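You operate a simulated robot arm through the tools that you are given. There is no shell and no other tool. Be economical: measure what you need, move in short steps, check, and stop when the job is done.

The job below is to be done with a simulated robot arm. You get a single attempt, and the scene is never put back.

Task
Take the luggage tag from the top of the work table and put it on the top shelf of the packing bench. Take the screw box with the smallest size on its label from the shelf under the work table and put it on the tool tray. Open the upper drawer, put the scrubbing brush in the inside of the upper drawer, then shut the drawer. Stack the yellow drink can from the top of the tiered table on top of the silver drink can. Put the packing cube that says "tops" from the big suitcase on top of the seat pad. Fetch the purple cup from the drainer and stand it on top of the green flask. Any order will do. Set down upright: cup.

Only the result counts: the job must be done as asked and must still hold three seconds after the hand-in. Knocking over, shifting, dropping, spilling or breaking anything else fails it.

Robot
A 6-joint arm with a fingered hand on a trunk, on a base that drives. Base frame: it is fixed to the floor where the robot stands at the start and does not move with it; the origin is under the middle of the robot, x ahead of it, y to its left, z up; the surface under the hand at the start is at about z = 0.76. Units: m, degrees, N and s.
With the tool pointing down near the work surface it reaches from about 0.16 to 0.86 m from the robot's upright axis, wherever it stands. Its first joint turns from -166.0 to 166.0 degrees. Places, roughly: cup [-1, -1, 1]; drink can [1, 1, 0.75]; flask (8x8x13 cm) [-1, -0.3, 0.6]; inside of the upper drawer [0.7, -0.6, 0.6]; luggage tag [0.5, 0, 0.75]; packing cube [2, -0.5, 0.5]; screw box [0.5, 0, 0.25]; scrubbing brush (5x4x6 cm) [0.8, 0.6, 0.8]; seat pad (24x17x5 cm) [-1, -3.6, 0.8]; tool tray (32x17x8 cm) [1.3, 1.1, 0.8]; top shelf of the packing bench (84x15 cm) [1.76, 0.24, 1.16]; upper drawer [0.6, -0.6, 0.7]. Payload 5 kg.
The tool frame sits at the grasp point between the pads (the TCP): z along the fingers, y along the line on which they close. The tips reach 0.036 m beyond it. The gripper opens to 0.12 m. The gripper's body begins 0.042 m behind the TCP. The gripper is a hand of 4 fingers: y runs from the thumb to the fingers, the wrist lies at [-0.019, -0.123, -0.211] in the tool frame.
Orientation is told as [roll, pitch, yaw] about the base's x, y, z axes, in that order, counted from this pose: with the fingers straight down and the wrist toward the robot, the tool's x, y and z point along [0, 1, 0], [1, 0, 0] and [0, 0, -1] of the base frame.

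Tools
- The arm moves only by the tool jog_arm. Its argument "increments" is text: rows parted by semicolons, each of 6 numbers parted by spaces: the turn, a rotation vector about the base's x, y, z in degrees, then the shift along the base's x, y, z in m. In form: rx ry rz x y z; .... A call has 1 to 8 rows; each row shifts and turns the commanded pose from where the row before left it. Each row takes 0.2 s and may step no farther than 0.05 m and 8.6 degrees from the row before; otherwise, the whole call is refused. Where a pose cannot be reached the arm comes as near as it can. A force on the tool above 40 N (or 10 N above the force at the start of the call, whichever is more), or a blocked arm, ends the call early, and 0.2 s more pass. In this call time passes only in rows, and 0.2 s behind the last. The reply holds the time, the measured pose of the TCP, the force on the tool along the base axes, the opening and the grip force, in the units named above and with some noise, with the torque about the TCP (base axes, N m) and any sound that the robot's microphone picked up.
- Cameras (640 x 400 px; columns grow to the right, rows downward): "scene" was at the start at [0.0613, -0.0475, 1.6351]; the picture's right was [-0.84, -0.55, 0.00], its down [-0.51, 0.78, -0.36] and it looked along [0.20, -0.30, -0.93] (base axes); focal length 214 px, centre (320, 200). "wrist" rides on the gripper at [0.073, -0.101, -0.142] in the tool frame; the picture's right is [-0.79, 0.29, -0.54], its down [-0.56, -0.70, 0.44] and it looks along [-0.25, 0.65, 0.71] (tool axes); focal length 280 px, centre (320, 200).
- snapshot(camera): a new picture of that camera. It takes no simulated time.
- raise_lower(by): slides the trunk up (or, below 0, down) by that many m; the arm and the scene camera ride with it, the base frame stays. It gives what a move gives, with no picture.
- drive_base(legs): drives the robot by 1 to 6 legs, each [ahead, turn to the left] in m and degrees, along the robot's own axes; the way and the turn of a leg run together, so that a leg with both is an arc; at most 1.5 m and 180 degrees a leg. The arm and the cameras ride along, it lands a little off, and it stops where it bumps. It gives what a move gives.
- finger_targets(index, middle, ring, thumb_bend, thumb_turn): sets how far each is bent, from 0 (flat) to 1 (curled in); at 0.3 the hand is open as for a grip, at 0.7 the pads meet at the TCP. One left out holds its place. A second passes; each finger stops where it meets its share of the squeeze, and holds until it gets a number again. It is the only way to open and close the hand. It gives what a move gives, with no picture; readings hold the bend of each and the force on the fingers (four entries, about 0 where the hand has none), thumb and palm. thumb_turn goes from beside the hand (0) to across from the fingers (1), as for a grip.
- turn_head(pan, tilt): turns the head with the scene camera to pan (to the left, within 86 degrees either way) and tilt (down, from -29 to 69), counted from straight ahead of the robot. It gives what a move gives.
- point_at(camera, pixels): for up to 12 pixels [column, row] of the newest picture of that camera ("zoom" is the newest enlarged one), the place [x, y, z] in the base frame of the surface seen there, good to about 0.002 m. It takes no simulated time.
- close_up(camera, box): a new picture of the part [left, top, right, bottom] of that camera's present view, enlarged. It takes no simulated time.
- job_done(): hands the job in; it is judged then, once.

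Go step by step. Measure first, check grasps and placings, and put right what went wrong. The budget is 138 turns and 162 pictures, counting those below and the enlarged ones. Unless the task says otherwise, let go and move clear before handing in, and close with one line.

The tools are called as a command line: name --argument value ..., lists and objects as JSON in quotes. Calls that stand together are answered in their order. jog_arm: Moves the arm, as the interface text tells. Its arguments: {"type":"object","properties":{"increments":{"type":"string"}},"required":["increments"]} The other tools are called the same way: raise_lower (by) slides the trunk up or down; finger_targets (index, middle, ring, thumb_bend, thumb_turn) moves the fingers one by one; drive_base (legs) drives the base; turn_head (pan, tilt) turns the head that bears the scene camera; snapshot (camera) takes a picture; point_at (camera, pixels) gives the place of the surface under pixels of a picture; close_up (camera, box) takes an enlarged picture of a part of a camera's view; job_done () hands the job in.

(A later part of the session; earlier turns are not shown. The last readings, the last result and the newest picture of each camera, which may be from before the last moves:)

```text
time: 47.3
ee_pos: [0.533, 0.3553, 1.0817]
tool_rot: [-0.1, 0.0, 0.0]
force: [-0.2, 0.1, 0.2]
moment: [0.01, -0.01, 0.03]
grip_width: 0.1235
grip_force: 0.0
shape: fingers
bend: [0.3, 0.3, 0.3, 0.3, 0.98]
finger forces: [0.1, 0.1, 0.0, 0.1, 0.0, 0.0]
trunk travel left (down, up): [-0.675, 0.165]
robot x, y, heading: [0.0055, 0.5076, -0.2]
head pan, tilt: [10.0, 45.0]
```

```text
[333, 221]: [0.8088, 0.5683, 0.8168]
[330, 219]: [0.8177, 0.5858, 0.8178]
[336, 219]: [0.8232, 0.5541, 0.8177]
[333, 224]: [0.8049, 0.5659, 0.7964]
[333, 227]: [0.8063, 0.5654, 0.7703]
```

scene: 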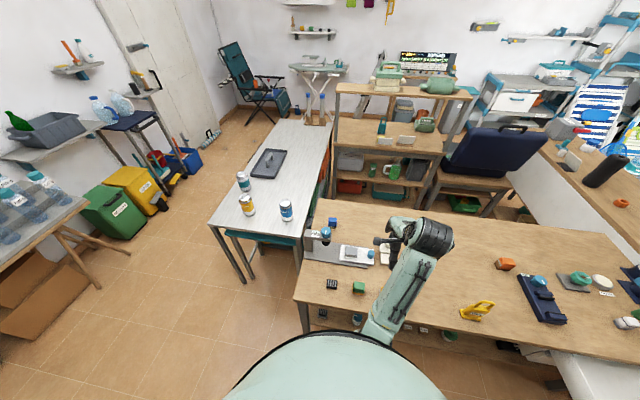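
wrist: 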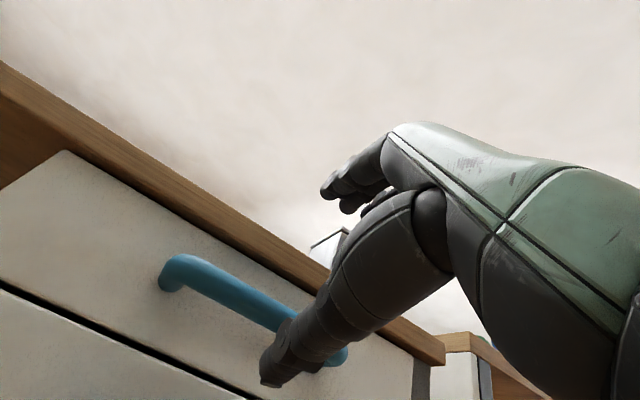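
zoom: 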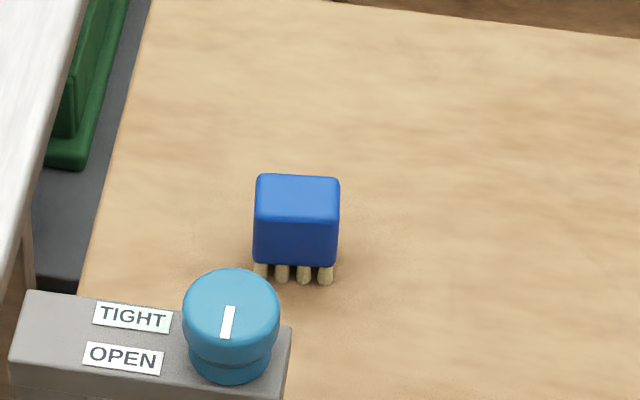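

Brush centre ≈ (0.825, 0.568), top 0.818. I'll nudge the base forward for reach, then yaw the hand ~75° at height.

drive_base --legs '[[0.1, 0]]'

jog_arm --increments "0 0 8.5 0.025 0.01 0; 0 0 8.5 0.025 0.01 0; 0 0 8.5 0.025 0.01 0; 0 0 8.5 0.025 0.01 0; 0 0 8.5 0.025 0.01 0; 0 0 8.5 0.02 0.01 0; 0 0 8.5 0.02 0.02 0; 0 0 8.5 0.02 0.02 0"

```text
time: 48.5
ee_pos: [0.6341, 0.356, 1.0822]
tool_rot: [0.0, 0.1, 0.0]
force: [0.7, 0.2, 0.6]
moment: [0.02, 0.02, -0.04]
grip_width: 0.1234
grip_force: 0.0
shape: fingers
bend: [0.3, 0.3, 0.3, 0.3, 0.98]
finger forces: [0.1, 0.0, 0.0, 0.0, 0.0, 0.0]
trunk travel left (down, up): [-0.675, 0.165]
robot x, y, heading: [0.1043, 0.5007, 0.1]
head pan, tilt: [10.0, 45.0]
```

```text
time: 50.3
ee_pos: [0.8183, 0.457, 1.0805]
tool_rot: [0.1, 0.0, 68.1]
force: [0.2, -0.6, 0.7]
moment: [-0.02, -0.01, 0.02]
grip_width: 0.1235
grip_force: 0.1
shape: fingers
bend: [0.3, 0.3, 0.3, 0.3, 0.98]
finger forces: [0.1, 0.0, 0.0, 0.1, 0.1, 0.0]
trunk travel left (down, up): [-0.675, 0.165]
robot x, y, heading: [0.1027, 0.5038, -0.3]
head pan, tilt: [10.0, 45.0]
```

Continue over the brush and descend part-way.

jog_arm --increments "0 0 7 0.002 0.037 0; 0 0 0 0.002 0.037 0; 0 0 0 0.003 0.037 0; 0 0 0 0 0 -0.045; 0 0 0 0 0 -0.045; 0 0 0 0 0 -0.045; 0 0 0 0 0 -0.045"

close_up --camera "scene" --box '[270, 160, 430, 270]'

snapshot --camera "wrist"

```text
time: 51.9
ee_pos: [0.8264, 0.5657, 0.9014]
tool_rot: [-0.2, 0.0, 75.1]
force: [-0.8, 0.0, 0.2]
moment: [0.02, -0.01, 0.0]
grip_width: 0.1233
grip_force: 0.1
shape: fingers
bend: [0.3, 0.3, 0.3, 0.3, 0.98]
finger forces: [0.1, 0.0, 0.0, 0.0, 0.1, 0.0]
trunk travel left (down, up): [-0.675, 0.165]
robot x, y, heading: [0.1041, 0.4997, -0.3]
head pan, tilt: [10.0, 45.0]
```

```text
3.64 times, centred on (350, 215) of scene
```

zoom: 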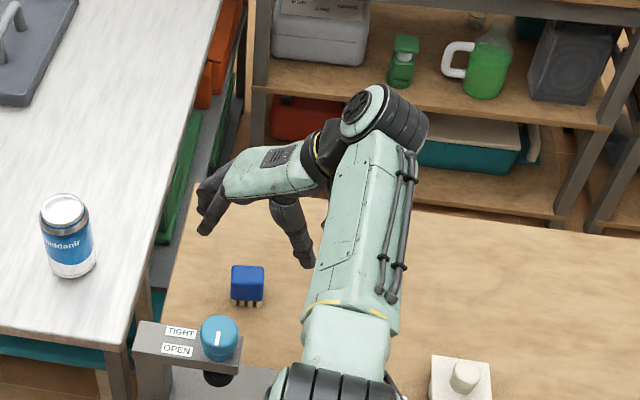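

```text
122 pictures are left
```

wrist: 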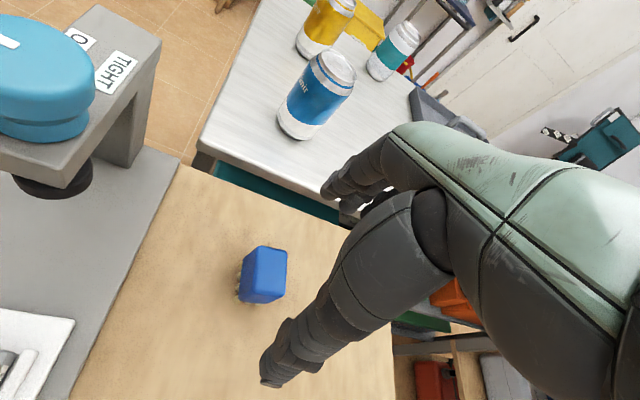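

Approach looks centred. Descend further and check.

jog_arm --increments "0 0 0 0 0 -0.04; 0 0 0 0 0 -0.01"

snapshot --camera "wrist"

point_at --camera "wrist" --pixels '[[265, 225], [250, 215], [280, 235]]'

close_up --camera "scene" --box '[310, 190, 370, 240]'

```text
time: 52.5
ee_pos: [0.826, 0.5653, 0.8523]
tool_rot: [0.1, 0.0, 75.0]
force: [-0.7, -0.2, -0.7]
moment: [0.02, 0.0, -0.01]
grip_width: 0.1234
grip_force: 0.0
shape: fingers
bend: [0.3, 0.3, 0.3, 0.3, 0.98]
finger forces: [0.0, 0.1, 0.0, 0.1, 0.0, 0.0]
trunk travel left (down, up): [-0.675, 0.165]
robot x, y, heading: [0.1043, 0.5028, -0.1]
head pan, tilt: [10.0, 45.0]
```

```text
121 pictures are left
```

wrist: 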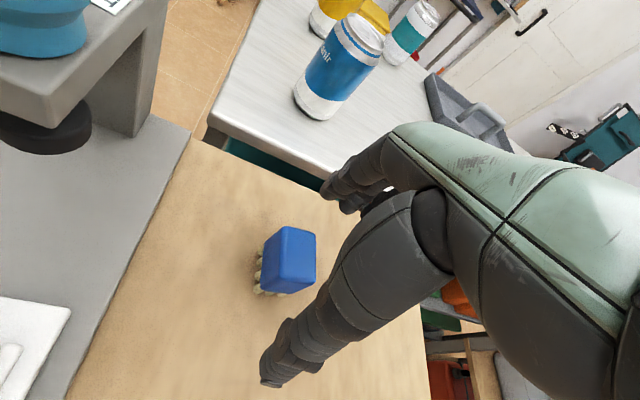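

```text
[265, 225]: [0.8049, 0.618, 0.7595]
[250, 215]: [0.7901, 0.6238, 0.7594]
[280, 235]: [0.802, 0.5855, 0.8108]
```

```text
8.00 times, centred on (340, 215) of scene
```

zoom: 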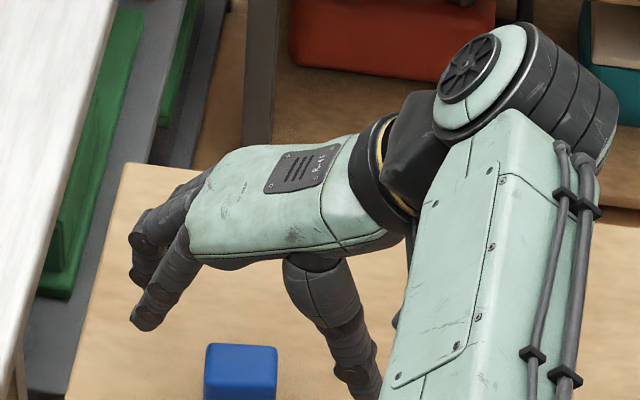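

Projected TCP+5 cm lands on pixel (296,271), right at the brush. Descend to z=0.802 and close.

jog_arm --increments "0 0 0 -0.001 0.002 -0.03; 0 0 0 0 0 -0.02"

finger_targets --index 0.7 --middle 0.7 --ring 0.7 --thumb_bend 0.7

snapshot --camera "wrist"

```text
time: 53.1
ee_pos: [0.8249, 0.5685, 0.802]
tool_rot: [0.0, -0.1, 75.0]
force: [-0.1, 0.3, -0.5]
moment: [0.03, 0.04, 0.02]
grip_width: 0.1234
grip_force: 0.1
shape: fingers
bend: [0.3, 0.3, 0.3, 0.3, 0.98]
finger forces: [0.0, 0.0, 0.1, 0.0, 0.1, 0.1]
trunk travel left (down, up): [-0.675, 0.165]
robot x, y, heading: [0.1001, 0.5011, 0.0]
head pan, tilt: [10.0, 45.0]
```

```text
time: 54.1
ee_pos: [0.8256, 0.5681, 0.8032]
tool_rot: [-0.1, 0.0, 75.0]
force: [-0.3, -0.4, -0.5]
moment: [0.02, 0.05, -0.02]
grip_width: 0.0434
grip_force: 10.1
shape: fingers
bend: [0.55, 0.69, 0.7, 0.62, 0.97]
finger forces: [8.9, 1.7, 0.0, 0.0, 10.0, 0.0]
trunk travel left (down, up): [-0.675, 0.165]
robot x, y, heading: [0.102, 0.5011, -0.1]
head pan, tilt: [10.0, 45.0]
```

```text
119 pictures are left
```

wrist: 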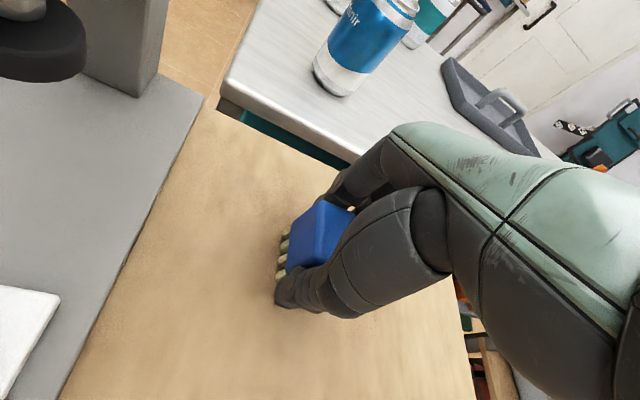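

The brush is held by index and thumb; tighten a little and lift straight.

finger_targets --index 0.75 --middle 0.78 --thumb_bend 0.75

jog_arm --increments "0 0 0 0 0 0.03; 0 0 0 0 0 0.04; 0 0 0 0 0 0.05; 0 0 0 0 0 0.05; 0 0 0 0 0 0.05; 0 0 0 0 0 0.05"

snapshot --camera "wrist"

```text
time: 55.1
ee_pos: [0.8242, 0.5684, 0.8027]
tool_rot: [0.0, 0.0, 75.0]
force: [0.6, 0.1, -0.7]
moment: [0.03, -0.03, -0.02]
grip_width: 0.0417
grip_force: 13.1
shape: fingers
bend: [0.47, 0.77, 0.7, 0.66, 0.96]
finger forces: [10.1, 3.8, 0.0, 0.1, 12.8, 0.0]
trunk travel left (down, up): [-0.675, 0.165]
robot x, y, heading: [0.1003, 0.5036, 0.0]
head pan, tilt: [10.0, 45.0]
```

```text
time: 56.5
ee_pos: [0.8224, 0.5687, 1.0723]
tool_rot: [0.1, 0.0, 75.0]
force: [0.4, 0.6, -0.3]
moment: [-0.01, 0.01, 0.0]
grip_width: 0.0414
grip_force: 13.0
shape: fingers
bend: [0.47, 0.77, 0.7, 0.67, 0.96]
finger forces: [10.3, 3.7, 0.0, 0.1, 12.7, 0.0]
trunk travel left (down, up): [-0.675, 0.165]
robot x, y, heading: [0.1025, 0.5042, 0.0]
head pan, tilt: [10.0, 45.0]
```

```text
118 pictures are left
```

wrist: 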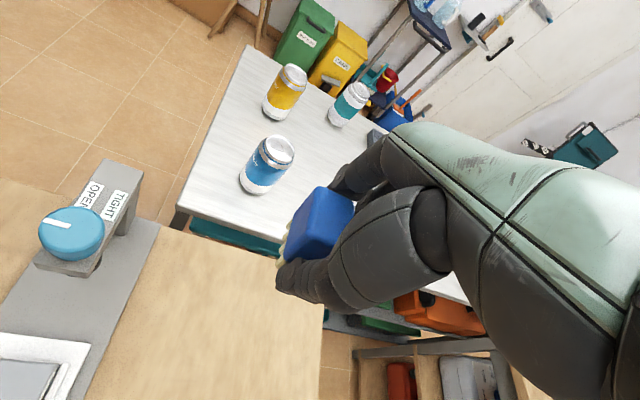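

Brush is held. I'll set the arm so that after backing, turning right 90° and driving, it hovers over the open drawer.

jog_arm --increments "0 0 -7.5 -0.0278 0.03 0; 0 0 -7.5 -0.0278 0.03 0; 0 0 -7.5 -0.0278 0.03 0; 0 0 -7.5 -0.0278 0.03 0; 0 0 -7.5 -0.0278 0.03 0; 0 0 -7.5 -0.0278 0.03 0; 0 0 -7.5 -0.0278 0.03 0; 0 0 -7.5 -0.0278 0.03 0"

drive_base --legs '[[-0.12, 0], [0, -90], [0.5, 0]]'

turn_head --pan 30 --tilt 60

snapshot --camera "scene"

snapshot --camera "wrist"

```text
time: 58.3
ee_pos: [0.6001, 0.8099, 1.072]
tool_rot: [0.0, 0.0, 14.8]
force: [-0.2, 0.2, -0.3]
moment: [0.02, 0.01, -0.03]
grip_width: 0.0416
grip_force: 13.0
shape: fingers
bend: [0.47, 0.78, 0.7, 0.67, 0.96]
finger forces: [10.3, 3.6, 0.0, 0.0, 12.6, 0.1]
trunk travel left (down, up): [-0.675, 0.165]
robot x, y, heading: [0.0988, 0.5015, 0.1]
head pan, tilt: [10.0, 45.0]
```

```text
time: 67.0
ee_pos: [0.2882, -0.495, 1.0725]
tool_rot: [0.0, 0.0, -75.1]
force: [0.2, -0.2, -1.4]
moment: [0.0, 0.03, 0.01]
grip_width: 0.0412
grip_force: 13.0
shape: fingers
bend: [0.47, 0.78, 0.7, 0.67, 0.96]
finger forces: [10.3, 3.5, 0.1, 0.0, 12.2, 0.1]
trunk travel left (down, up): [-0.675, 0.165]
robot x, y, heading: [-0.0174, 0.0034, -90.2]
head pan, tilt: [10.0, 45.0]
```

```text
time: 67.8
ee_pos: [0.2882, -0.4953, 1.0724]
tool_rot: [0.0, 0.0, -75.1]
force: [0.3, 0.6, -0.4]
moment: [0.0, -0.01, 0.02]
grip_width: 0.0412
grip_force: 12.9
shape: fingers
bend: [0.47, 0.78, 0.7, 0.67, 0.96]
finger forces: [10.3, 3.5, 0.0, 0.0, 12.2, 0.0]
trunk travel left (down, up): [-0.675, 0.165]
robot x, y, heading: [-0.0165, 0.0052, -89.9]
head pan, tilt: [30.0, 60.0]
```

```text
117 pictures are left
```

scene: 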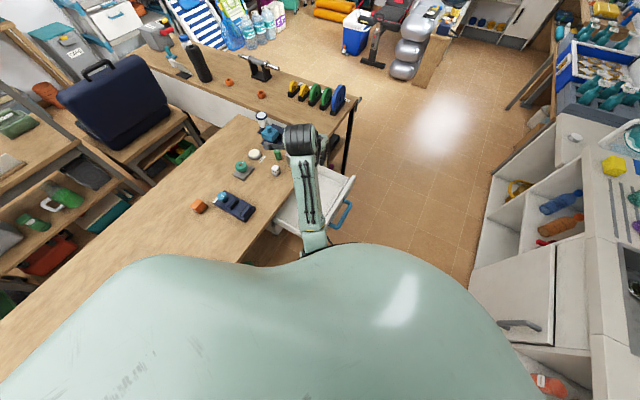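

```text
116 pictures are left
```

wrist: 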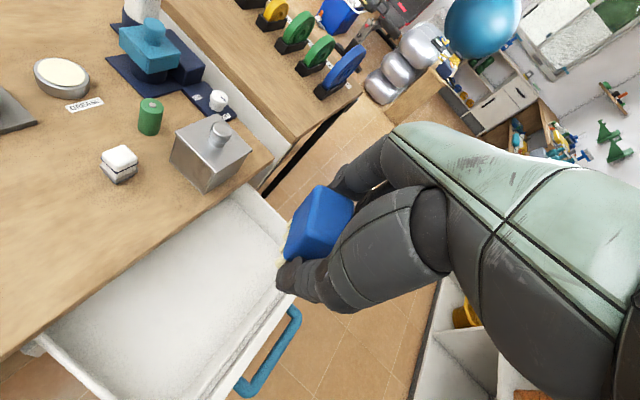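

Hover is right above the drawer. Shift to x=0.32 and descend most of the way.

jog_arm --increments "0 0 0 0.03 -0.005 0; 0 0 0 0 0 -0.05; 0 0 0 0 0 -0.05; 0 0 0 0 0 -0.05; 0 0 0 0 0 -0.05; 0 0 0 0 0 -0.05; 0 0 0 0 0 -0.05; 0 0 0 0 0 -0.04"

snapshot --camera "wrist"

close_up --camera "scene" --box '[240, 120, 380, 240]'

```text
time: 69.6
ee_pos: [0.3195, -0.5018, 0.7323]
tool_rot: [0.0, -0.1, -75.1]
force: [-0.2, 0.6, -0.5]
moment: [0.0, 0.03, -0.01]
grip_width: 0.041
grip_force: 13.3
shape: fingers
bend: [0.47, 0.78, 0.7, 0.67, 0.96]
finger forces: [10.2, 3.4, 0.0, 0.0, 12.1, 0.0]
trunk travel left (down, up): [-0.675, 0.165]
robot x, y, heading: [-0.017, -0.0, -90.0]
head pan, tilt: [30.0, 60.0]
```

```text
115 pictures are left
```

wrist: 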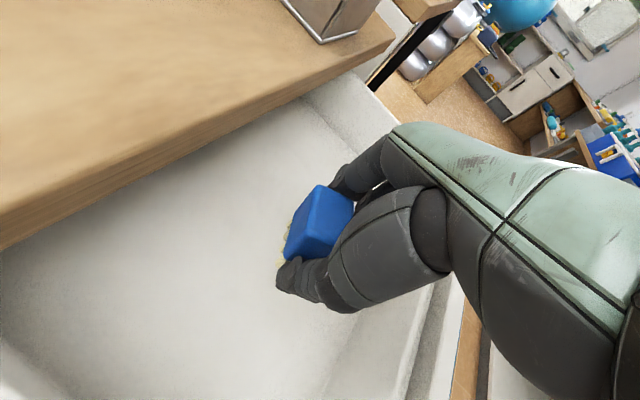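

```text
3.33 times, centred on (310, 180) of scene
```

zoom: 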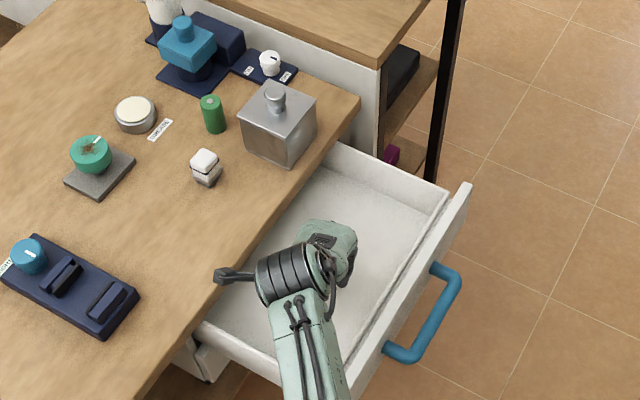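

Clear inside the drawer. Lower to the floor and release.

jog_arm --increments "0 0 0 0 0 -0.035; 0 0 0 0 0 -0.018"

finger_targets --index 0.3 --middle 0.3 --ring 0.3 --thumb_bend 0.3

jog_arm --increments "0 0 0 0 0 0.04; 0 0 0 0 0 0.05; 0 0 0 0 0 0.05; 0 0 0 0 0 0.05; 0 0 0 0 0 0.05; 0 0 0 0 0 0.05"

snapshot --camera "wrist"

```text
time: 70.2
ee_pos: [0.3182, -0.5013, 0.6805]
tool_rot: [0.0, 0.0, -75.1]
force: [-0.8, -0.4, -0.4]
moment: [0.0, -0.04, 0.03]
grip_width: 0.041
grip_force: 13.1
shape: fingers
bend: [0.47, 0.78, 0.7, 0.67, 0.96]
finger forces: [10.1, 3.3, 0.0, 0.0, 12.1, 0.1]
trunk travel left (down, up): [-0.675, 0.165]
robot x, y, heading: [-0.017, 0.0052, -90.2]
head pan, tilt: [30.0, 60.0]
```

```text
time: 71.2
ee_pos: [0.3169, -0.5004, 0.6791]
tool_rot: [0.0, 0.0, -75.1]
force: [-0.2, -0.5, 0.0]
moment: [0.01, -0.01, 0.01]
grip_width: 0.1228
grip_force: 0.0
shape: fingers
bend: [0.3, 0.3, 0.3, 0.3, 0.97]
finger forces: [0.0, 0.1, 0.0, 0.0, 0.0, 0.1]
trunk travel left (down, up): [-0.675, 0.165]
robot x, y, heading: [-0.0171, 0.003, -90.0]
head pan, tilt: [30.0, 60.0]
```

```text
time: 72.6
ee_pos: [0.3193, -0.5013, 0.9689]
tool_rot: [-0.1, -0.1, -75.1]
force: [-0.1, -0.3, 0.6]
moment: [0.0, 0.0, 0.01]
grip_width: 0.1233
grip_force: 0.1
shape: fingers
bend: [0.3, 0.3, 0.3, 0.3, 0.97]
finger forces: [0.0, 0.0, 0.1, 0.0, 0.1, 0.0]
trunk travel left (down, up): [-0.675, 0.165]
robot x, y, heading: [-0.0171, 0.0058, -90.1]
head pan, tilt: [30.0, 60.0]
```

```text
113 pictures are left
```

wrist: 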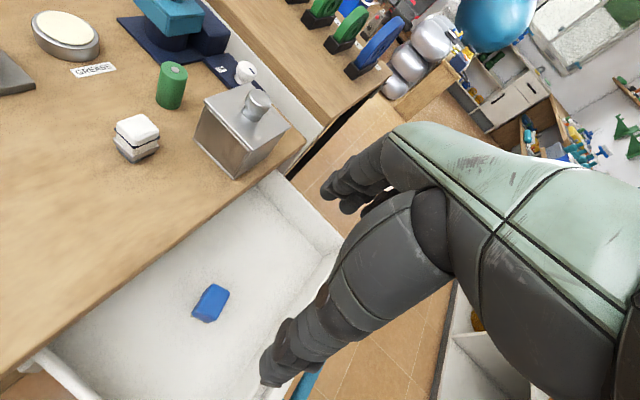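

The brush lies in the drawer. To shut it I'll regrip the handle as before: rotate the hand to yaw 0, then pitch forward.

jog_arm --increments "0 0 8.5 -0.018 -0.006 0.012; 0 0 8.5 -0.018 -0.006 0.012; 0 0 8.5 -0.018 -0.006 0.012; 0 0 8.5 -0.018 -0.006 0.012; 0 0 8.5 -0.018 -0.006 0.012; 0 0 8.5 -0.018 -0.006 0.012; 0 0 8.5 -0.018 -0.006 0.012; 0 0 8.5 -0.018 -0.006 0.012"

jog_arm --increments "0 0 7 0 0 0; 0 -8.5 0 -0.01 0 0; 0 -8.5 0 -0.01 0 0; 0 -8.5 0 -0.01 0 0; 0 -8.5 0 -0.01 0 0; 0 -8.5 0 -0.01 0 0; 0 -8.5 0 -0.01 0 0; 0 -8.5 0 -0.01 0 0"

```text
time: 74.4
ee_pos: [0.1849, -0.5601, 1.0461]
tool_rot: [-0.1, -0.2, -7.1]
force: [-0.3, 0.0, -0.2]
moment: [0.03, 0.02, 0.03]
grip_width: 0.1234
grip_force: 0.1
shape: fingers
bend: [0.3, 0.3, 0.3, 0.3, 0.97]
finger forces: [0.0, 0.1, 0.0, 0.0, 0.0, 0.1]
out of reach, approached as far as the arm can: row 8
trunk travel left (down, up): [-0.675, 0.165]
robot x, y, heading: [-0.0164, 0.0027, -90.2]
head pan, tilt: [30.0, 60.0]
```

```text
time: 76.2
ee_pos: [0.123, -0.5658, 1.0337]
tool_rot: [0.1, -59.7, -0.4]
force: [0.0, -0.8, -0.1]
moment: [-0.02, -0.03, -0.02]
grip_width: 0.1232
grip_force: 0.2
shape: fingers
bend: [0.3, 0.3, 0.3, 0.3, 0.97]
finger forces: [0.0, 0.1, 0.0, 0.0, 0.0, 0.1]
out of reach, approached as far as the arm can: row 1
trunk travel left (down, up): [-0.675, 0.165]
robot x, y, heading: [-0.0169, -0.0004, -90.2]
head pan, tilt: [30.0, 60.0]
```

Finish the pitch and retreat in x so the fingertips clear the bar before lowering.

jog_arm --increments "0 -7.6 0 -0.014 0.004 0; 0 -7.6 0 -0.014 0.004 0; 0 -7.6 0 -0.014 0.004 0; 0 -7.6 0 -0.012 0.003 0"

raise_lower --by -0.35

close_up --camera "scene" --box '[240, 100, 400, 220]'

```text
time: 77.2
ee_pos: [0.0694, -0.5515, 1.033]
tool_rot: [102.2, -89.8, -102.0]
force: [-0.9, -0.1, -0.1]
moment: [-0.01, -0.02, 0.03]
grip_width: 0.1235
grip_force: 0.0
shape: fingers
bend: [0.3, 0.3, 0.3, 0.3, 0.97]
finger forces: [0.0, 0.0, 0.0, 0.0, 0.1, 0.1]
trunk travel left (down, up): [-0.675, 0.165]
robot x, y, heading: [-0.0193, 0.0058, -90.2]
head pan, tilt: [30.0, 60.0]
```

```text
time: 80.6
ee_pos: [0.0695, -0.5514, 0.6834]
tool_rot: [53.5, -89.8, -53.5]
force: [-0.4, 0.5, -0.3]
moment: [-0.02, 0.01, -0.02]
grip_width: 0.1233
grip_force: 0.0
shape: fingers
bend: [0.3, 0.3, 0.3, 0.3, 0.97]
finger forces: [0.1, 0.0, 0.1, 0.0, 0.1, 0.0]
trunk travel left (down, up): [-0.325, 0.515]
robot x, y, heading: [-0.0149, 0.0051, -90.2]
head pan, tilt: [30.0, 60.0]
```

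```text
3.33 times, centred on (320, 160) of scene
```

zoom: 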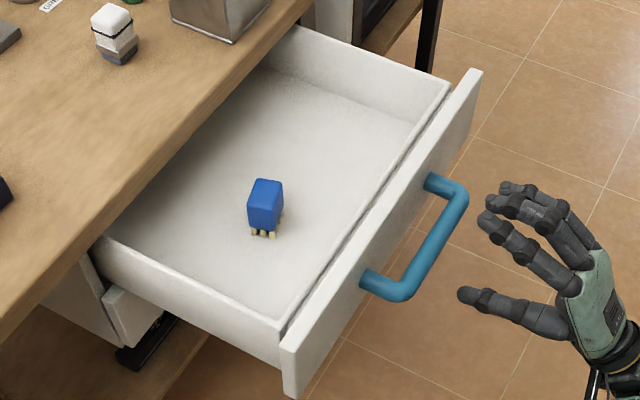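

The brush stands upright in the drawer. Advance onto the bar and grip.

jog_arm --increments "0 0 0 0.04 0 -0.006; 0 0 0 0.039 0 0"

finger_targets --index 0.85 --middle 0.85 --ring 0.85 --thumb_bend 0.7

jog_arm --increments "0 0 0 0.03 0 0; 0 0 0 0.03 0 0; 0 0 0 0.03 0 0; 0 0 0 0.03 0 0; 0 0 0 0.03 0 0; 0 0 0 0.03 0 0; 0 0 0 0.03 0 0; 0 0 0 0.02 0 0"

close_up --camera "scene" --box '[220, 80, 400, 220]'

```text
time: 81.2
ee_pos: [0.1495, -0.5515, 0.6767]
tool_rot: [49.5, -89.9, -49.5]
force: [-0.1, 0.2, -0.5]
moment: [-0.01, 0.0, 0.03]
grip_width: 0.1233
grip_force: 0.0
shape: fingers
bend: [0.3, 0.3, 0.3, 0.3, 0.97]
finger forces: [0.0, 0.0, 0.0, 0.1, 0.0, 0.0]
trunk travel left (down, up): [-0.325, 0.515]
robot x, y, heading: [-0.0184, 0.0037, -90.3]
head pan, tilt: [30.0, 60.0]
```

```text
time: 82.2
ee_pos: [0.1481, -0.5525, 0.6762]
tool_rot: [10.7, -90.0, -10.7]
force: [2.6, -2.5, 12.7]
moment: [-0.45, -0.99, 0.01]
grip_width: 0.0023
grip_force: 19.9
shape: fingers
bend: [0.77, 0.46, 0.74, 0.67, 0.97]
finger forces: [8.7, 17.9, 10.2, 0.1, 3.5, 0.0]
trunk travel left (down, up): [-0.325, 0.515]
robot x, y, heading: [-0.0168, 0.006, -90.0]
head pan, tilt: [30.0, 60.0]
```

```text
time: 84.0
ee_pos: [0.3793, -0.5499, 0.6783]
tool_rot: [43.3, -89.8, -43.4]
force: [1.4, -3.9, 9.6]
moment: [-0.37, -0.99, 0.0]
grip_width: 0.0028
grip_force: 21.7
shape: fingers
bend: [0.77, 0.45, 0.74, 0.67, 0.97]
finger forces: [7.6, 22.0, 9.8, 0.1, 4.0, 0.0]
trunk travel left (down, up): [-0.325, 0.515]
robot x, y, heading: [-0.0151, 0.0012, -89.9]
head pan, tilt: [30.0, 60.0]
```

```text
2.86 times, centred on (310, 150) of scene
```

zoom: 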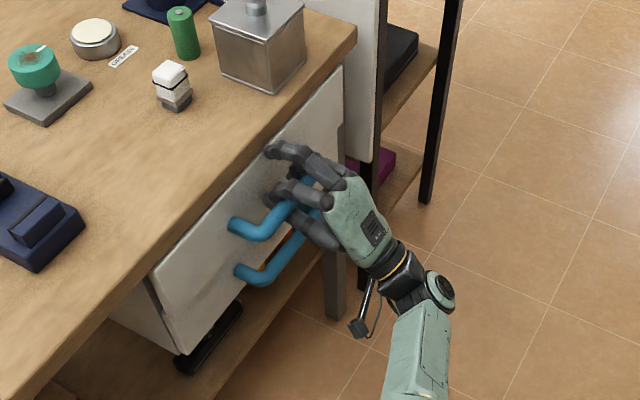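

Almost flush. Push a touch more to seat it, then check the panel's x.

jog_arm --increments "0 0 0 0.006 0 0; 0 0 0 0.004 0 0"

close_up --camera "scene" --box '[220, 80, 400, 220]'

point_at --camera "zoom" --pixels '[[200, 240], [320, 110], [205, 300], [190, 260], [160, 150], [35, 70], [330, 300]]'

```text
time: 84.7
ee_pos: [0.3838, -0.5504, 0.6802]
tool_rot: [164.4, -89.4, -164.6]
force: [-21.4, 6.2, 5.0]
moment: [-0.45, -1.46, 0.08]
grip_width: 0.0034
grip_force: 33.7
shape: fingers
bend: [0.77, 0.45, 0.74, 0.67, 0.97]
finger forces: [5.2, 40.9, 8.9, 0.0, 12.9, 0.0]
trunk travel left (down, up): [-0.325, 0.515]
robot x, y, heading: [-0.0168, 0.0006, -90.3]
head pan, tilt: [30.0, 60.0]
stopped in row 2: the force on the tool passed its limit at 42 N (the readings are from after the stop); the commanded pose is now the measured one
```

```text
2.86 times, centred on (310, 150) of scene
```

zoom: 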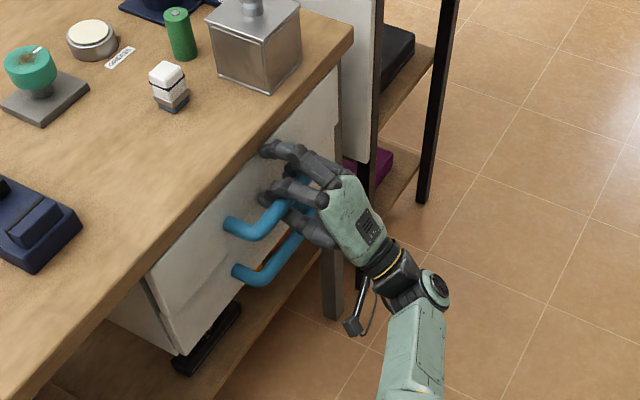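

```text
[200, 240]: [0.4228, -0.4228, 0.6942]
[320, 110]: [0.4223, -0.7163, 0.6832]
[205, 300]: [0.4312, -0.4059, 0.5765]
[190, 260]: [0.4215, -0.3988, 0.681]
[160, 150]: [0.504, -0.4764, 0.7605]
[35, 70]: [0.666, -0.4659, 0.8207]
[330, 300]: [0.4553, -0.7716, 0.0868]
```

The panel is still ~9 mm proud (0.4225 vs 0.431): the middle finger props it. Release, back off, make a fist and push the bar.

finger_targets --index 0.3 --middle 0.3 --ring 0.3 --thumb_bend 0.3

jog_arm --increments "0 0 0 -0.04 0 0; 0 0 0 -0.04 0 0"

finger_targets --index 0.8 --middle 0.8 --ring 0.8 --thumb_bend 0.3

close_up --camera "scene" --box '[240, 80, 400, 200]'

point_at --camera "zoom" --pixels '[[300, 150], [180, 280], [250, 200]]'

```text
time: 85.7
ee_pos: [0.3845, -0.5524, 0.6776]
tool_rot: [115.0, -89.7, -115.1]
force: [-8.3, 3.5, -15.4]
moment: [-0.13, 0.09, 0.07]
grip_width: 0.1009
grip_force: 8.3
shape: fingers
bend: [0.46, 0.34, 0.3, 0.3, 0.97]
finger forces: [9.7, 7.7, 0.1, 0.0, 0.0, 0.0]
trunk travel left (down, up): [-0.325, 0.515]
robot x, y, heading: [-0.019, 0.0065, -90.1]
head pan, tilt: [30.0, 60.0]
```

```text
time: 86.3
ee_pos: [0.3066, -0.5503, 0.6787]
tool_rot: [125.7, -89.7, -125.9]
force: [-0.2, -0.7, 0.4]
moment: [0.02, 0.02, -0.01]
grip_width: 0.1232
grip_force: 0.0
shape: fingers
bend: [0.3, 0.3, 0.3, 0.3, 0.97]
finger forces: [0.1, 0.0, 0.0, 0.0, 0.0, 0.0]
trunk travel left (down, up): [-0.325, 0.515]
robot x, y, heading: [-0.0179, 0.0004, -90.4]
head pan, tilt: [30.0, 60.0]
```

```text
time: 87.3
ee_pos: [0.3056, -0.5524, 0.6778]
tool_rot: [106.9, -89.7, -107.1]
force: [0.1, -0.5, 0.6]
moment: [-0.02, 0.0, -0.02]
grip_width: 0.0445
grip_force: 0.2
shape: fingers
bend: [0.8, 0.8, 0.8, 0.3, 0.97]
finger forces: [0.0, 0.1, 0.0, 0.0, 0.0, 0.0]
trunk travel left (down, up): [-0.325, 0.515]
robot x, y, heading: [-0.0195, 0.0053, -90.3]
head pan, tilt: [30.0, 60.0]
```

```text
3.33 times, centred on (320, 140) of scene
```

zoom: 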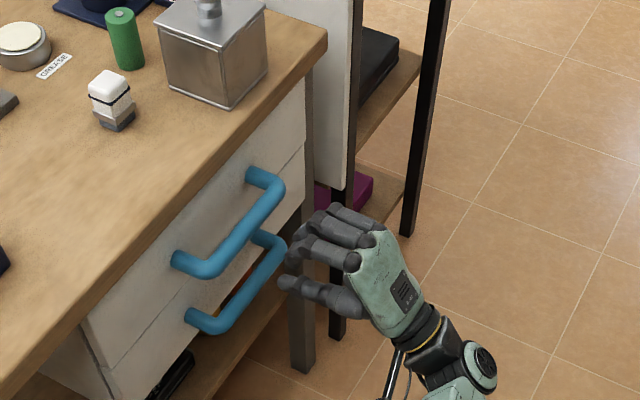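

```text
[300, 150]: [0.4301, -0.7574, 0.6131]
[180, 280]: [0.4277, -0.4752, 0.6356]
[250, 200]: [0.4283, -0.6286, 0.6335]
```

Panel now at 0.428 (3 mm left). Curl fully and push the bar gently.

finger_targets --index 1.0 --middle 1.0 --ring 1.0 --thumb_bend 0.3

jog_arm --increments "0 0 0 0.02 0 -0.015; 0 0 0 0.02 0 0; 0 0 0 0.015 0 0; 0 0 0 0.01 0 0; 0 0 0 0.01 0 0; 0 0 0 0.01 0 0; 0 0 0 0.01 0 0"

close_up --camera "scene" --box '[240, 80, 400, 200]'

point_at --camera "zoom" --pixels '[[295, 110], [160, 280], [130, 270], [290, 160], [120, 360]]'

```text
time: 88.3
ee_pos: [0.3066, -0.5514, 0.679]
tool_rot: [107.2, -89.7, -107.4]
force: [0.1, 0.7, -0.5]
moment: [-0.01, 0.0, 0.01]
grip_width: 0.0803
grip_force: 0.2
shape: fingers
bend: [1.0, 1.0, 1.0, 0.3, 0.97]
finger forces: [0.0, 0.1, 0.0, 0.0, 0.1, 0.0]
trunk travel left (down, up): [-0.325, 0.515]
robot x, y, heading: [-0.0165, 0.0042, -90.3]
head pan, tilt: [30.0, 60.0]
```

```text
time: 89.9
ee_pos: [0.3857, -0.5545, 0.6657]
tool_rot: [175.9, -89.1, -176.5]
force: [-24.0, 4.3, 7.3]
moment: [-0.13, -0.11, -0.36]
grip_width: 0.0803
grip_force: 12.1
shape: fingers
bend: [1.0, 1.0, 1.0, 0.3, 0.97]
finger forces: [0.0, 24.5, 0.0, 0.1, 0.0, 0.0]
trunk travel left (down, up): [-0.325, 0.515]
robot x, y, heading: [-0.0159, 0.0025, -91.0]
head pan, tilt: [30.0, 60.0]
stopped in row 7: the force on the tool passed its limit at 49 N (the readings are from after the stop); the commanded pose is now the measured one
```

```text
3.33 times, centred on (320, 140) of scene
```

zoom: 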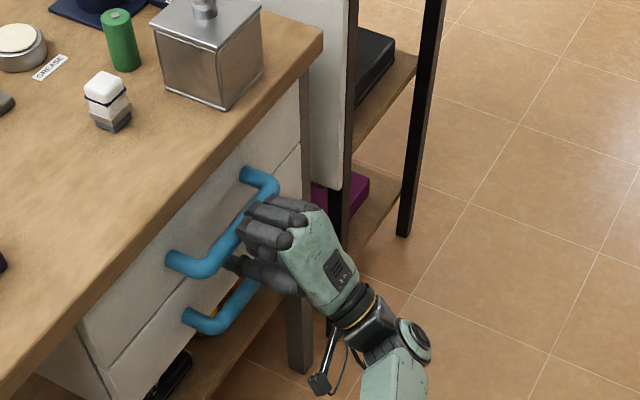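

```text
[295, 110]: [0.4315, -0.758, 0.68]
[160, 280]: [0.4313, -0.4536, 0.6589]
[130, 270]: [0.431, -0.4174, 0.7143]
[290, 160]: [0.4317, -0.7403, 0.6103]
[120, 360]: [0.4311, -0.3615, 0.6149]
```

The drawer is shut (panel at 0.431). Back off, open the hand and raise.

jog_arm --increments "0 0 0 -0.04 0 0; 0 0 0 -0.04 0 0; 0 0 0 -0.04 0 0"

raise_lower --by 0.4

finger_targets --index 0.3 --middle 0.3 --ring 0.3 --thumb_bend 0.3

jog_arm --increments "0 0 -8.5 -0.03 0 0; 0 0 -8.5 -0.03 0 0; 0 0 -8.5 -0.03 0 0; 0 0 -8.5 -0.03 0 0; 0 0 -8.5 -0.03 0 0; 0 0 -8.5 -0.03 0 0; 0 0 -8.5 -0.03 0 0; 0 0 -8.5 -0.03 0 0"

```text
time: 90.7
ee_pos: [0.2689, -0.5528, 0.6628]
tool_rot: [157.3, -89.4, -157.8]
force: [0.1, 0.5, -1.1]
moment: [0.02, 0.02, -0.02]
grip_width: 0.0798
grip_force: 0.0
shape: fingers
bend: [1.0, 1.0, 1.0, 0.3, 0.97]
finger forces: [0.0, 0.2, 0.0, 0.0, 0.1, 0.0]
trunk travel left (down, up): [-0.325, 0.515]
robot x, y, heading: [-0.018, 0.0023, -90.8]
head pan, tilt: [30.0, 60.0]
```

```text
time: 94.5
ee_pos: [0.2689, -0.5544, 1.0646]
tool_rot: [158.2, -89.4, -158.8]
force: [-0.3, -0.4, -0.3]
moment: [0.02, -0.02, -0.01]
grip_width: 0.0803
grip_force: 0.0
shape: fingers
bend: [1.0, 1.0, 1.0, 0.3, 0.97]
finger forces: [0.0, 0.0, 0.0, 0.0, 0.0, 0.1]
trunk travel left (down, up): [-0.725, 0.115]
robot x, y, heading: [-0.0141, 0.0026, -90.4]
head pan, tilt: [30.0, 60.0]
```

```text
time: 95.5
ee_pos: [0.2683, -0.5544, 1.0633]
tool_rot: [158.6, -89.4, -158.9]
force: [-0.9, -0.3, 0.3]
moment: [0.01, 0.0, -0.02]
grip_width: 0.1233
grip_force: 0.1
shape: fingers
bend: [0.3, 0.3, 0.3, 0.3, 0.97]
finger forces: [0.0, 0.0, 0.1, 0.0, 0.1, 0.0]
trunk travel left (down, up): [-0.725, 0.115]
robot x, y, heading: [-0.0196, 0.0021, -90.4]
head pan, tilt: [30.0, 60.0]
```

```text
time: 97.3
ee_pos: [0.0282, -0.5529, 1.0633]
tool_rot: [162.0, -89.4, 129.4]
force: [-1.0, -0.7, -0.4]
moment: [0.01, 0.03, 0.0]
grip_width: 0.1229
grip_force: 0.1
shape: fingers
bend: [0.3, 0.3, 0.3, 0.3, 0.98]
finger forces: [0.0, 0.1, 0.1, 0.0, 0.0, 0.0]
trunk travel left (down, up): [-0.725, 0.115]
robot x, y, heading: [-0.0198, 0.0037, -90.4]
head pan, tilt: [30.0, 60.0]
```

Now reposition the base facing the shelf at the 20 mm box.

drive_base --legs '[[-0.17, 0], [0, 90.4], [-0.1, 0]]'

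jog_arm --increments "0 0 -7.3 0 -0.02 0; 0 0 -7.3 0 -0.02 0; 0 0 -7.3 0 -0.02 0; 0 8.5 0 0 0 0; 0 8.5 0 0 0 0; 0 8.5 0 0 0 0; 0 8.5 0 0 0 0; 0 8.5 0 0 0 0"

turn_head --pan 0 --tilt 45

snapshot --camera "scene"

```text
time: 104.2
ee_pos: [0.443, 0.2217, 1.0637]
tool_rot: [159.3, -89.3, -137.4]
force: [-0.1, -0.6, -0.9]
moment: [0.03, 0.04, -0.01]
grip_width: 0.1234
grip_force: 0.1
shape: fingers
bend: [0.3, 0.3, 0.3, 0.3, 0.98]
finger forces: [0.0, 0.1, 0.0, 0.0, 0.0, 0.0]
trunk travel left (down, up): [-0.725, 0.115]
robot x, y, heading: [-0.1201, 0.1733, -0.2]
head pan, tilt: [30.0, 60.0]
```

```text
time: 106.2
ee_pos: [0.4419, 0.1875, 1.1397]
tool_rot: [11.9, -63.5, 3.0]
force: [0.1, 0.6, -0.5]
moment: [0.04, 0.03, -0.02]
grip_width: 0.1235
grip_force: 0.2
shape: fingers
bend: [0.3, 0.3, 0.3, 0.3, 0.98]
finger forces: [0.0, 0.0, 0.0, 0.0, 0.1, 0.0]
out of reach, approached as far as the arm can: row 3
trunk travel left (down, up): [-0.725, 0.115]
robot x, y, heading: [-0.1195, 0.1728, -0.0]
head pan, tilt: [30.0, 60.0]
stopped in row 8: the arm was blocked; the commanded pose is now the measured one
```

```text
time: 107.1
ee_pos: [0.4415, 0.1875, 1.1406]
tool_rot: [12.1, -63.3, 2.8]
force: [-0.3, -0.7, 0.1]
moment: [-0.04, 0.0, -0.01]
grip_width: 0.1235
grip_force: 0.1
shape: fingers
bend: [0.3, 0.3, 0.3, 0.3, 0.98]
finger forces: [0.0, 0.1, 0.1, 0.0, 0.0, 0.1]
trunk travel left (down, up): [-0.725, 0.115]
robot x, y, heading: [-0.1178, 0.172, -0.2]
head pan, tilt: [0.0, 45.0]
```

```text
107 pictures are left
```

scene: 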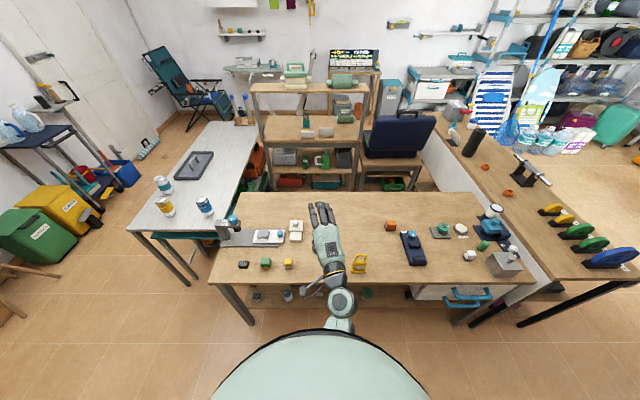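

The arm got stuck too close to the body with roll 12°. Extend outward, then continue the pitch.

jog_arm --increments "0 0 0 0.045 0 -0.01; 0 0 0 0.045 0 -0.01; 0 0 0 0.045 0 -0.01; -6 0 0 0.03 0 -0.01; -6 0 0 0 0 0; 0 8 0 0 0 0; 0 8 0 0 0 0; 0 8 0 0 0 0"

```text
time: 108.9
ee_pos: [0.6012, 0.1855, 1.1024]
tool_rot: [-0.1, -37.9, 15.0]
force: [0.1, -1.1, 0.7]
moment: [-0.01, 0.02, -0.01]
grip_width: 0.1234
grip_force: 0.0
shape: fingers
bend: [0.3, 0.3, 0.3, 0.3, 0.98]
finger forces: [0.0, 0.0, 0.1, 0.0, 0.1, 0.0]
trunk travel left (down, up): [-0.725, 0.115]
robot x, y, heading: [-0.1161, 0.1734, -0.2]
head pan, tilt: [0.0, 45.0]
```

Straighten yaw, back the base up, and withdraw the hand so it can come down in front of the table edge.

drive_base --legs '[[-0.2, 0]]'

jog_arm --increments "0 0 -7.5 -0.03 0 0; 0 0 -7.5 -0.03 -0.005 0; 0 0 0 -0.04 -0.005 0"

```text
time: 110.6
ee_pos: [0.4, 0.1877, 1.1032]
tool_rot: [-0.3, -37.9, 15.2]
force: [-0.6, -0.1, -0.2]
moment: [-0.01, -0.01, 0.03]
grip_width: 0.1237
grip_force: 0.0
shape: fingers
bend: [0.3, 0.3, 0.3, 0.3, 0.98]
finger forces: [0.0, 0.0, 0.0, 0.0, 0.0, 0.0]
trunk travel left (down, up): [-0.725, 0.115]
robot x, y, heading: [-0.3127, 0.1732, -0.0]
head pan, tilt: [0.0, 45.0]
```

```text
time: 111.4
ee_pos: [0.2992, 0.176, 1.1041]
tool_rot: [-0.3, -38.0, 0.0]
force: [-0.7, -0.6, 0.5]
moment: [0.01, -0.02, 0.04]
grip_width: 0.1236
grip_force: 0.1
shape: fingers
bend: [0.3, 0.3, 0.3, 0.3, 0.98]
finger forces: [0.0, 0.0, 0.1, 0.0, 0.0, 0.0]
trunk travel left (down, up): [-0.725, 0.115]
robot x, y, heading: [-0.3175, 0.1722, 0.1]
head pan, tilt: [0.0, 45.0]
```

Good, pose is clean. Lower the trunk and look under the table.

raise_lower --by -0.68

snapshot --camera "scene"

snapshot --camera "wrist"

```text
refused: -0.68 is not a number from -0.4 to 0.4
```

```text
106 pictures are left
```

scene: 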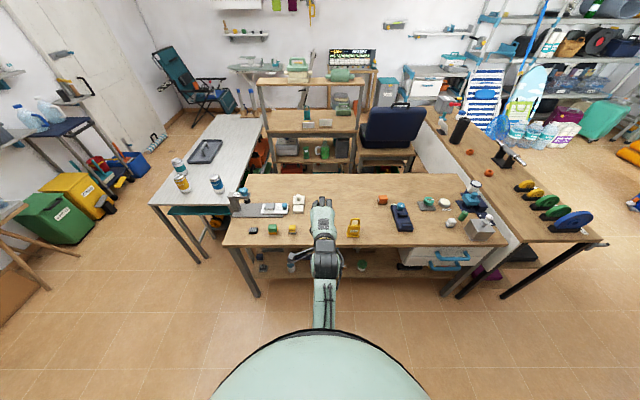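

```text
105 pictures are left
```

wrist: 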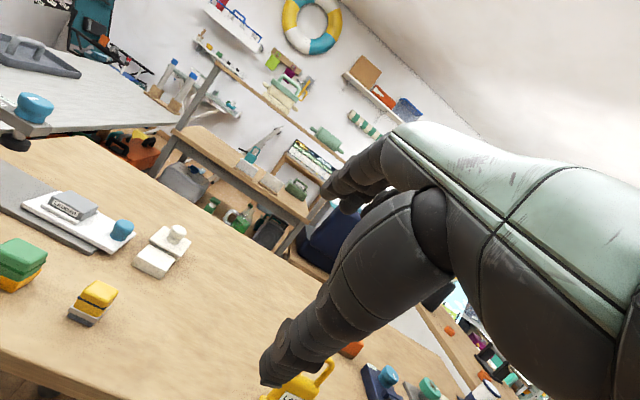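

raise_lower --by -0.4

raise_lower --by -0.28

turn_head --pan 0 --tilt 35

snapshot --camera "scene"

snapshot --camera "wrist"

```text
time: 115.3
ee_pos: [0.301, 0.1778, 0.702]
tool_rot: [-0.3, -38.0, 0.2]
force: [-1.6, 0.6, -0.2]
moment: [-0.01, 0.01, 0.0]
grip_width: 0.1238
grip_force: 0.0
shape: fingers
bend: [0.3, 0.3, 0.3, 0.3, 0.98]
finger forces: [0.1, 0.1, 0.0, 0.1, 0.0, 0.0]
trunk travel left (down, up): [-0.325, 0.515]
robot x, y, heading: [-0.3147, 0.1736, -0.2]
head pan, tilt: [0.0, 45.0]
```

```text
time: 118.1
ee_pos: [0.3006, 0.1779, 0.4226]
tool_rot: [-0.3, -37.9, 0.2]
force: [0.5, -0.4, -0.4]
moment: [0.0, -0.05, 0.0]
grip_width: 0.1235
grip_force: 0.0
shape: fingers
bend: [0.3, 0.3, 0.3, 0.3, 0.98]
finger forces: [0.0, 0.0, 0.0, 0.0, 0.1, 0.1]
trunk travel left (down, up): [-0.045, 0.795]
robot x, y, heading: [-0.3175, 0.1704, -0.1]
head pan, tilt: [0.0, 45.0]
```

```text
time: 118.8
ee_pos: [0.3004, 0.1777, 0.422]
tool_rot: [-0.3, -37.9, 0.3]
force: [0.0, 0.3, -0.2]
moment: [0.01, -0.01, 0.02]
grip_width: 0.1237
grip_force: 0.1
shape: fingers
bend: [0.3, 0.3, 0.3, 0.3, 0.98]
finger forces: [0.0, 0.1, 0.1, 0.1, 0.0, 0.0]
trunk travel left (down, up): [-0.045, 0.795]
robot x, y, heading: [-0.3147, 0.1711, -0.0]
head pan, tilt: [0.0, 35.0]
```

```text
104 pictures are left
```

scene: 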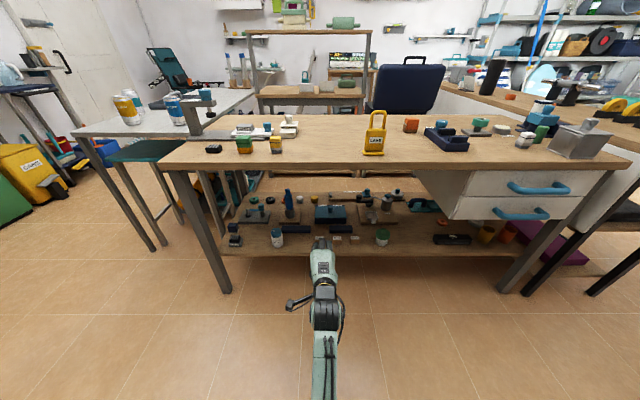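

```text
103 pictures are left
```

wrist: 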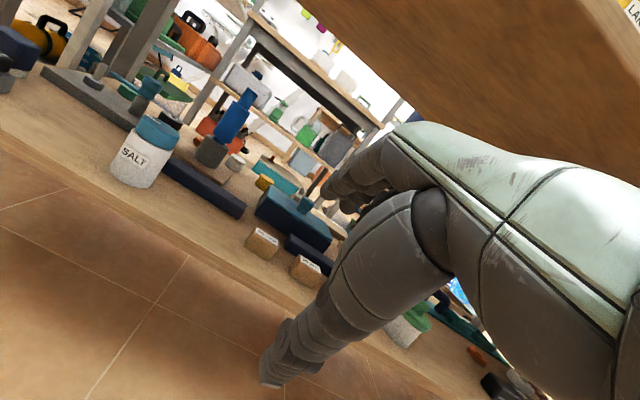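

The screw boxes are visible in the wrist view near (262,242). Enlarge and measure.

close_up --camera "wrist" --box '[180, 160, 340, 300]'

point_at --camera "wrist" --pixels '[[262, 234], [262, 245], [250, 238], [275, 243], [253, 228], [280, 240], [305, 263], [215, 180], [240, 215], [280, 225], [245, 255], [200, 250]]'

```text
2.86 times, centred on (260, 230) of wrist
```

zoom: 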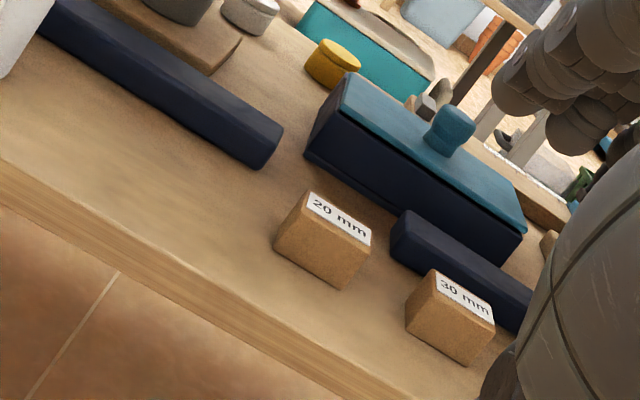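

```text
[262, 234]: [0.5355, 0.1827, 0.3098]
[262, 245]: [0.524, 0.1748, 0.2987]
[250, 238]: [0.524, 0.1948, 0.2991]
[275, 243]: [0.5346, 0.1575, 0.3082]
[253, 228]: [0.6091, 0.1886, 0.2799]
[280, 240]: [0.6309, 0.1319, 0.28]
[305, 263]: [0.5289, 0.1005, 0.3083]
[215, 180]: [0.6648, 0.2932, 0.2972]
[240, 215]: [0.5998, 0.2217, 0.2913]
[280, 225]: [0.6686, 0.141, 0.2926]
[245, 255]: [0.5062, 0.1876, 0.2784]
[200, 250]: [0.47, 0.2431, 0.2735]
```

Box 20 mm: centre ≈ (0.537, 0.176), z 0.28–0.31. I'll make the fingers nearly vertical, then slide in under the table edge at z≈0.36.

jog_arm --increments "0 7.5 0 0 0 -0.01; 0 7.5 0 0 0 -0.01; 0 7.5 0 0 0 -0.02; 0 7.5 0 0 0 -0.02; 0 0 0 0.045 0 0; 0 0 0 0.045 0 0; 0 0 0 0.045 0 0"

snapshot --camera "wrist"

snapshot --camera "scene"

```text
time: 120.4
ee_pos: [0.4368, 0.1782, 0.3624]
tool_rot: [-0.3, -7.9, 0.2]
force: [0.9, -0.4, -1.3]
moment: [0.01, 0.01, 0.03]
grip_width: 0.1235
grip_force: 0.1
shape: fingers
bend: [0.3, 0.3, 0.3, 0.3, 0.98]
finger forces: [0.0, 0.0, 0.1, 0.0, 0.0, 0.1]
trunk travel left (down, up): [-0.045, 0.795]
robot x, y, heading: [-0.3125, 0.1707, -0.0]
head pan, tilt: [0.0, 35.0]
```

```text
101 pictures are left
```

wrist: 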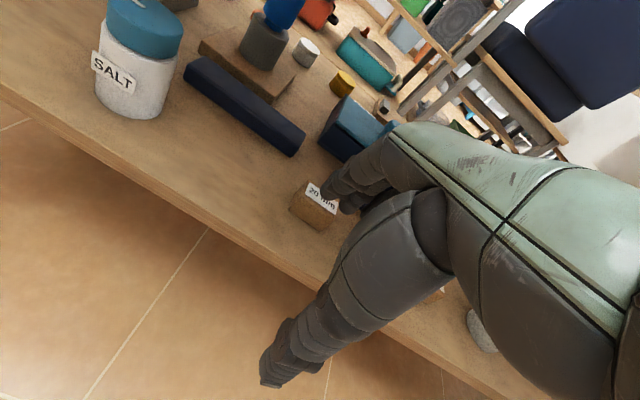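

```text
100 pictures are left
```

scene: 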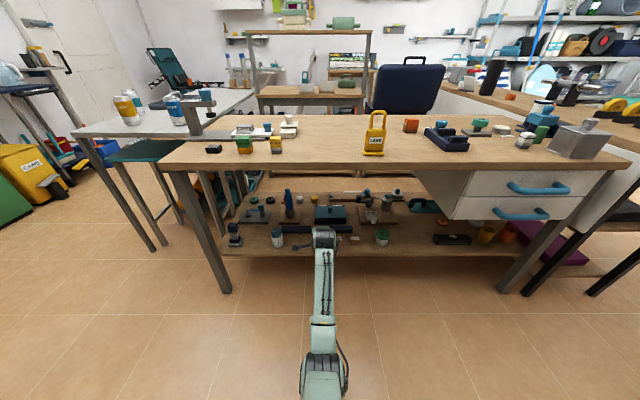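

Continue forward over the box.

jog_arm --increments "0 0 0 0.045 0 0.004; 0 0 0 0.045 -0.001 0; 0 0 0 0.01 -0.001 0"

snapshot --camera "wrist"

```text
time: 121.2
ee_pos: [0.5361, 0.1752, 0.3671]
tool_rot: [-0.2, -7.9, 0.2]
force: [-0.3, -0.4, 1.1]
moment: [-0.02, 0.02, 0.0]
grip_width: 0.1235
grip_force: 0.0
shape: fingers
bend: [0.3, 0.3, 0.3, 0.3, 0.98]
finger forces: [0.0, 0.1, 0.0, 0.0, 0.0, 0.1]
trunk travel left (down, up): [-0.045, 0.795]
robot x, y, heading: [-0.312, 0.1744, -0.0]
head pan, tilt: [0.0, 35.0]
```

```text
99 pictures are left
```

wrist: 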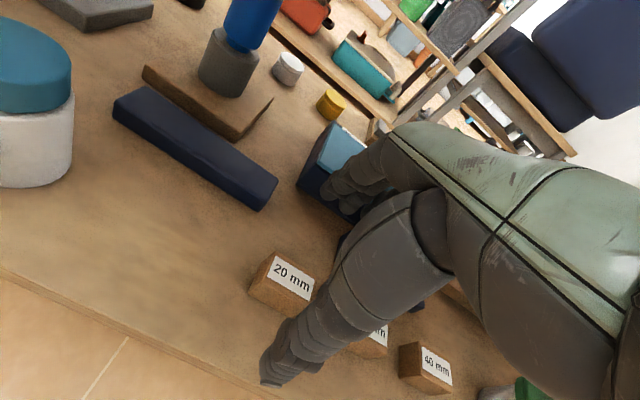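

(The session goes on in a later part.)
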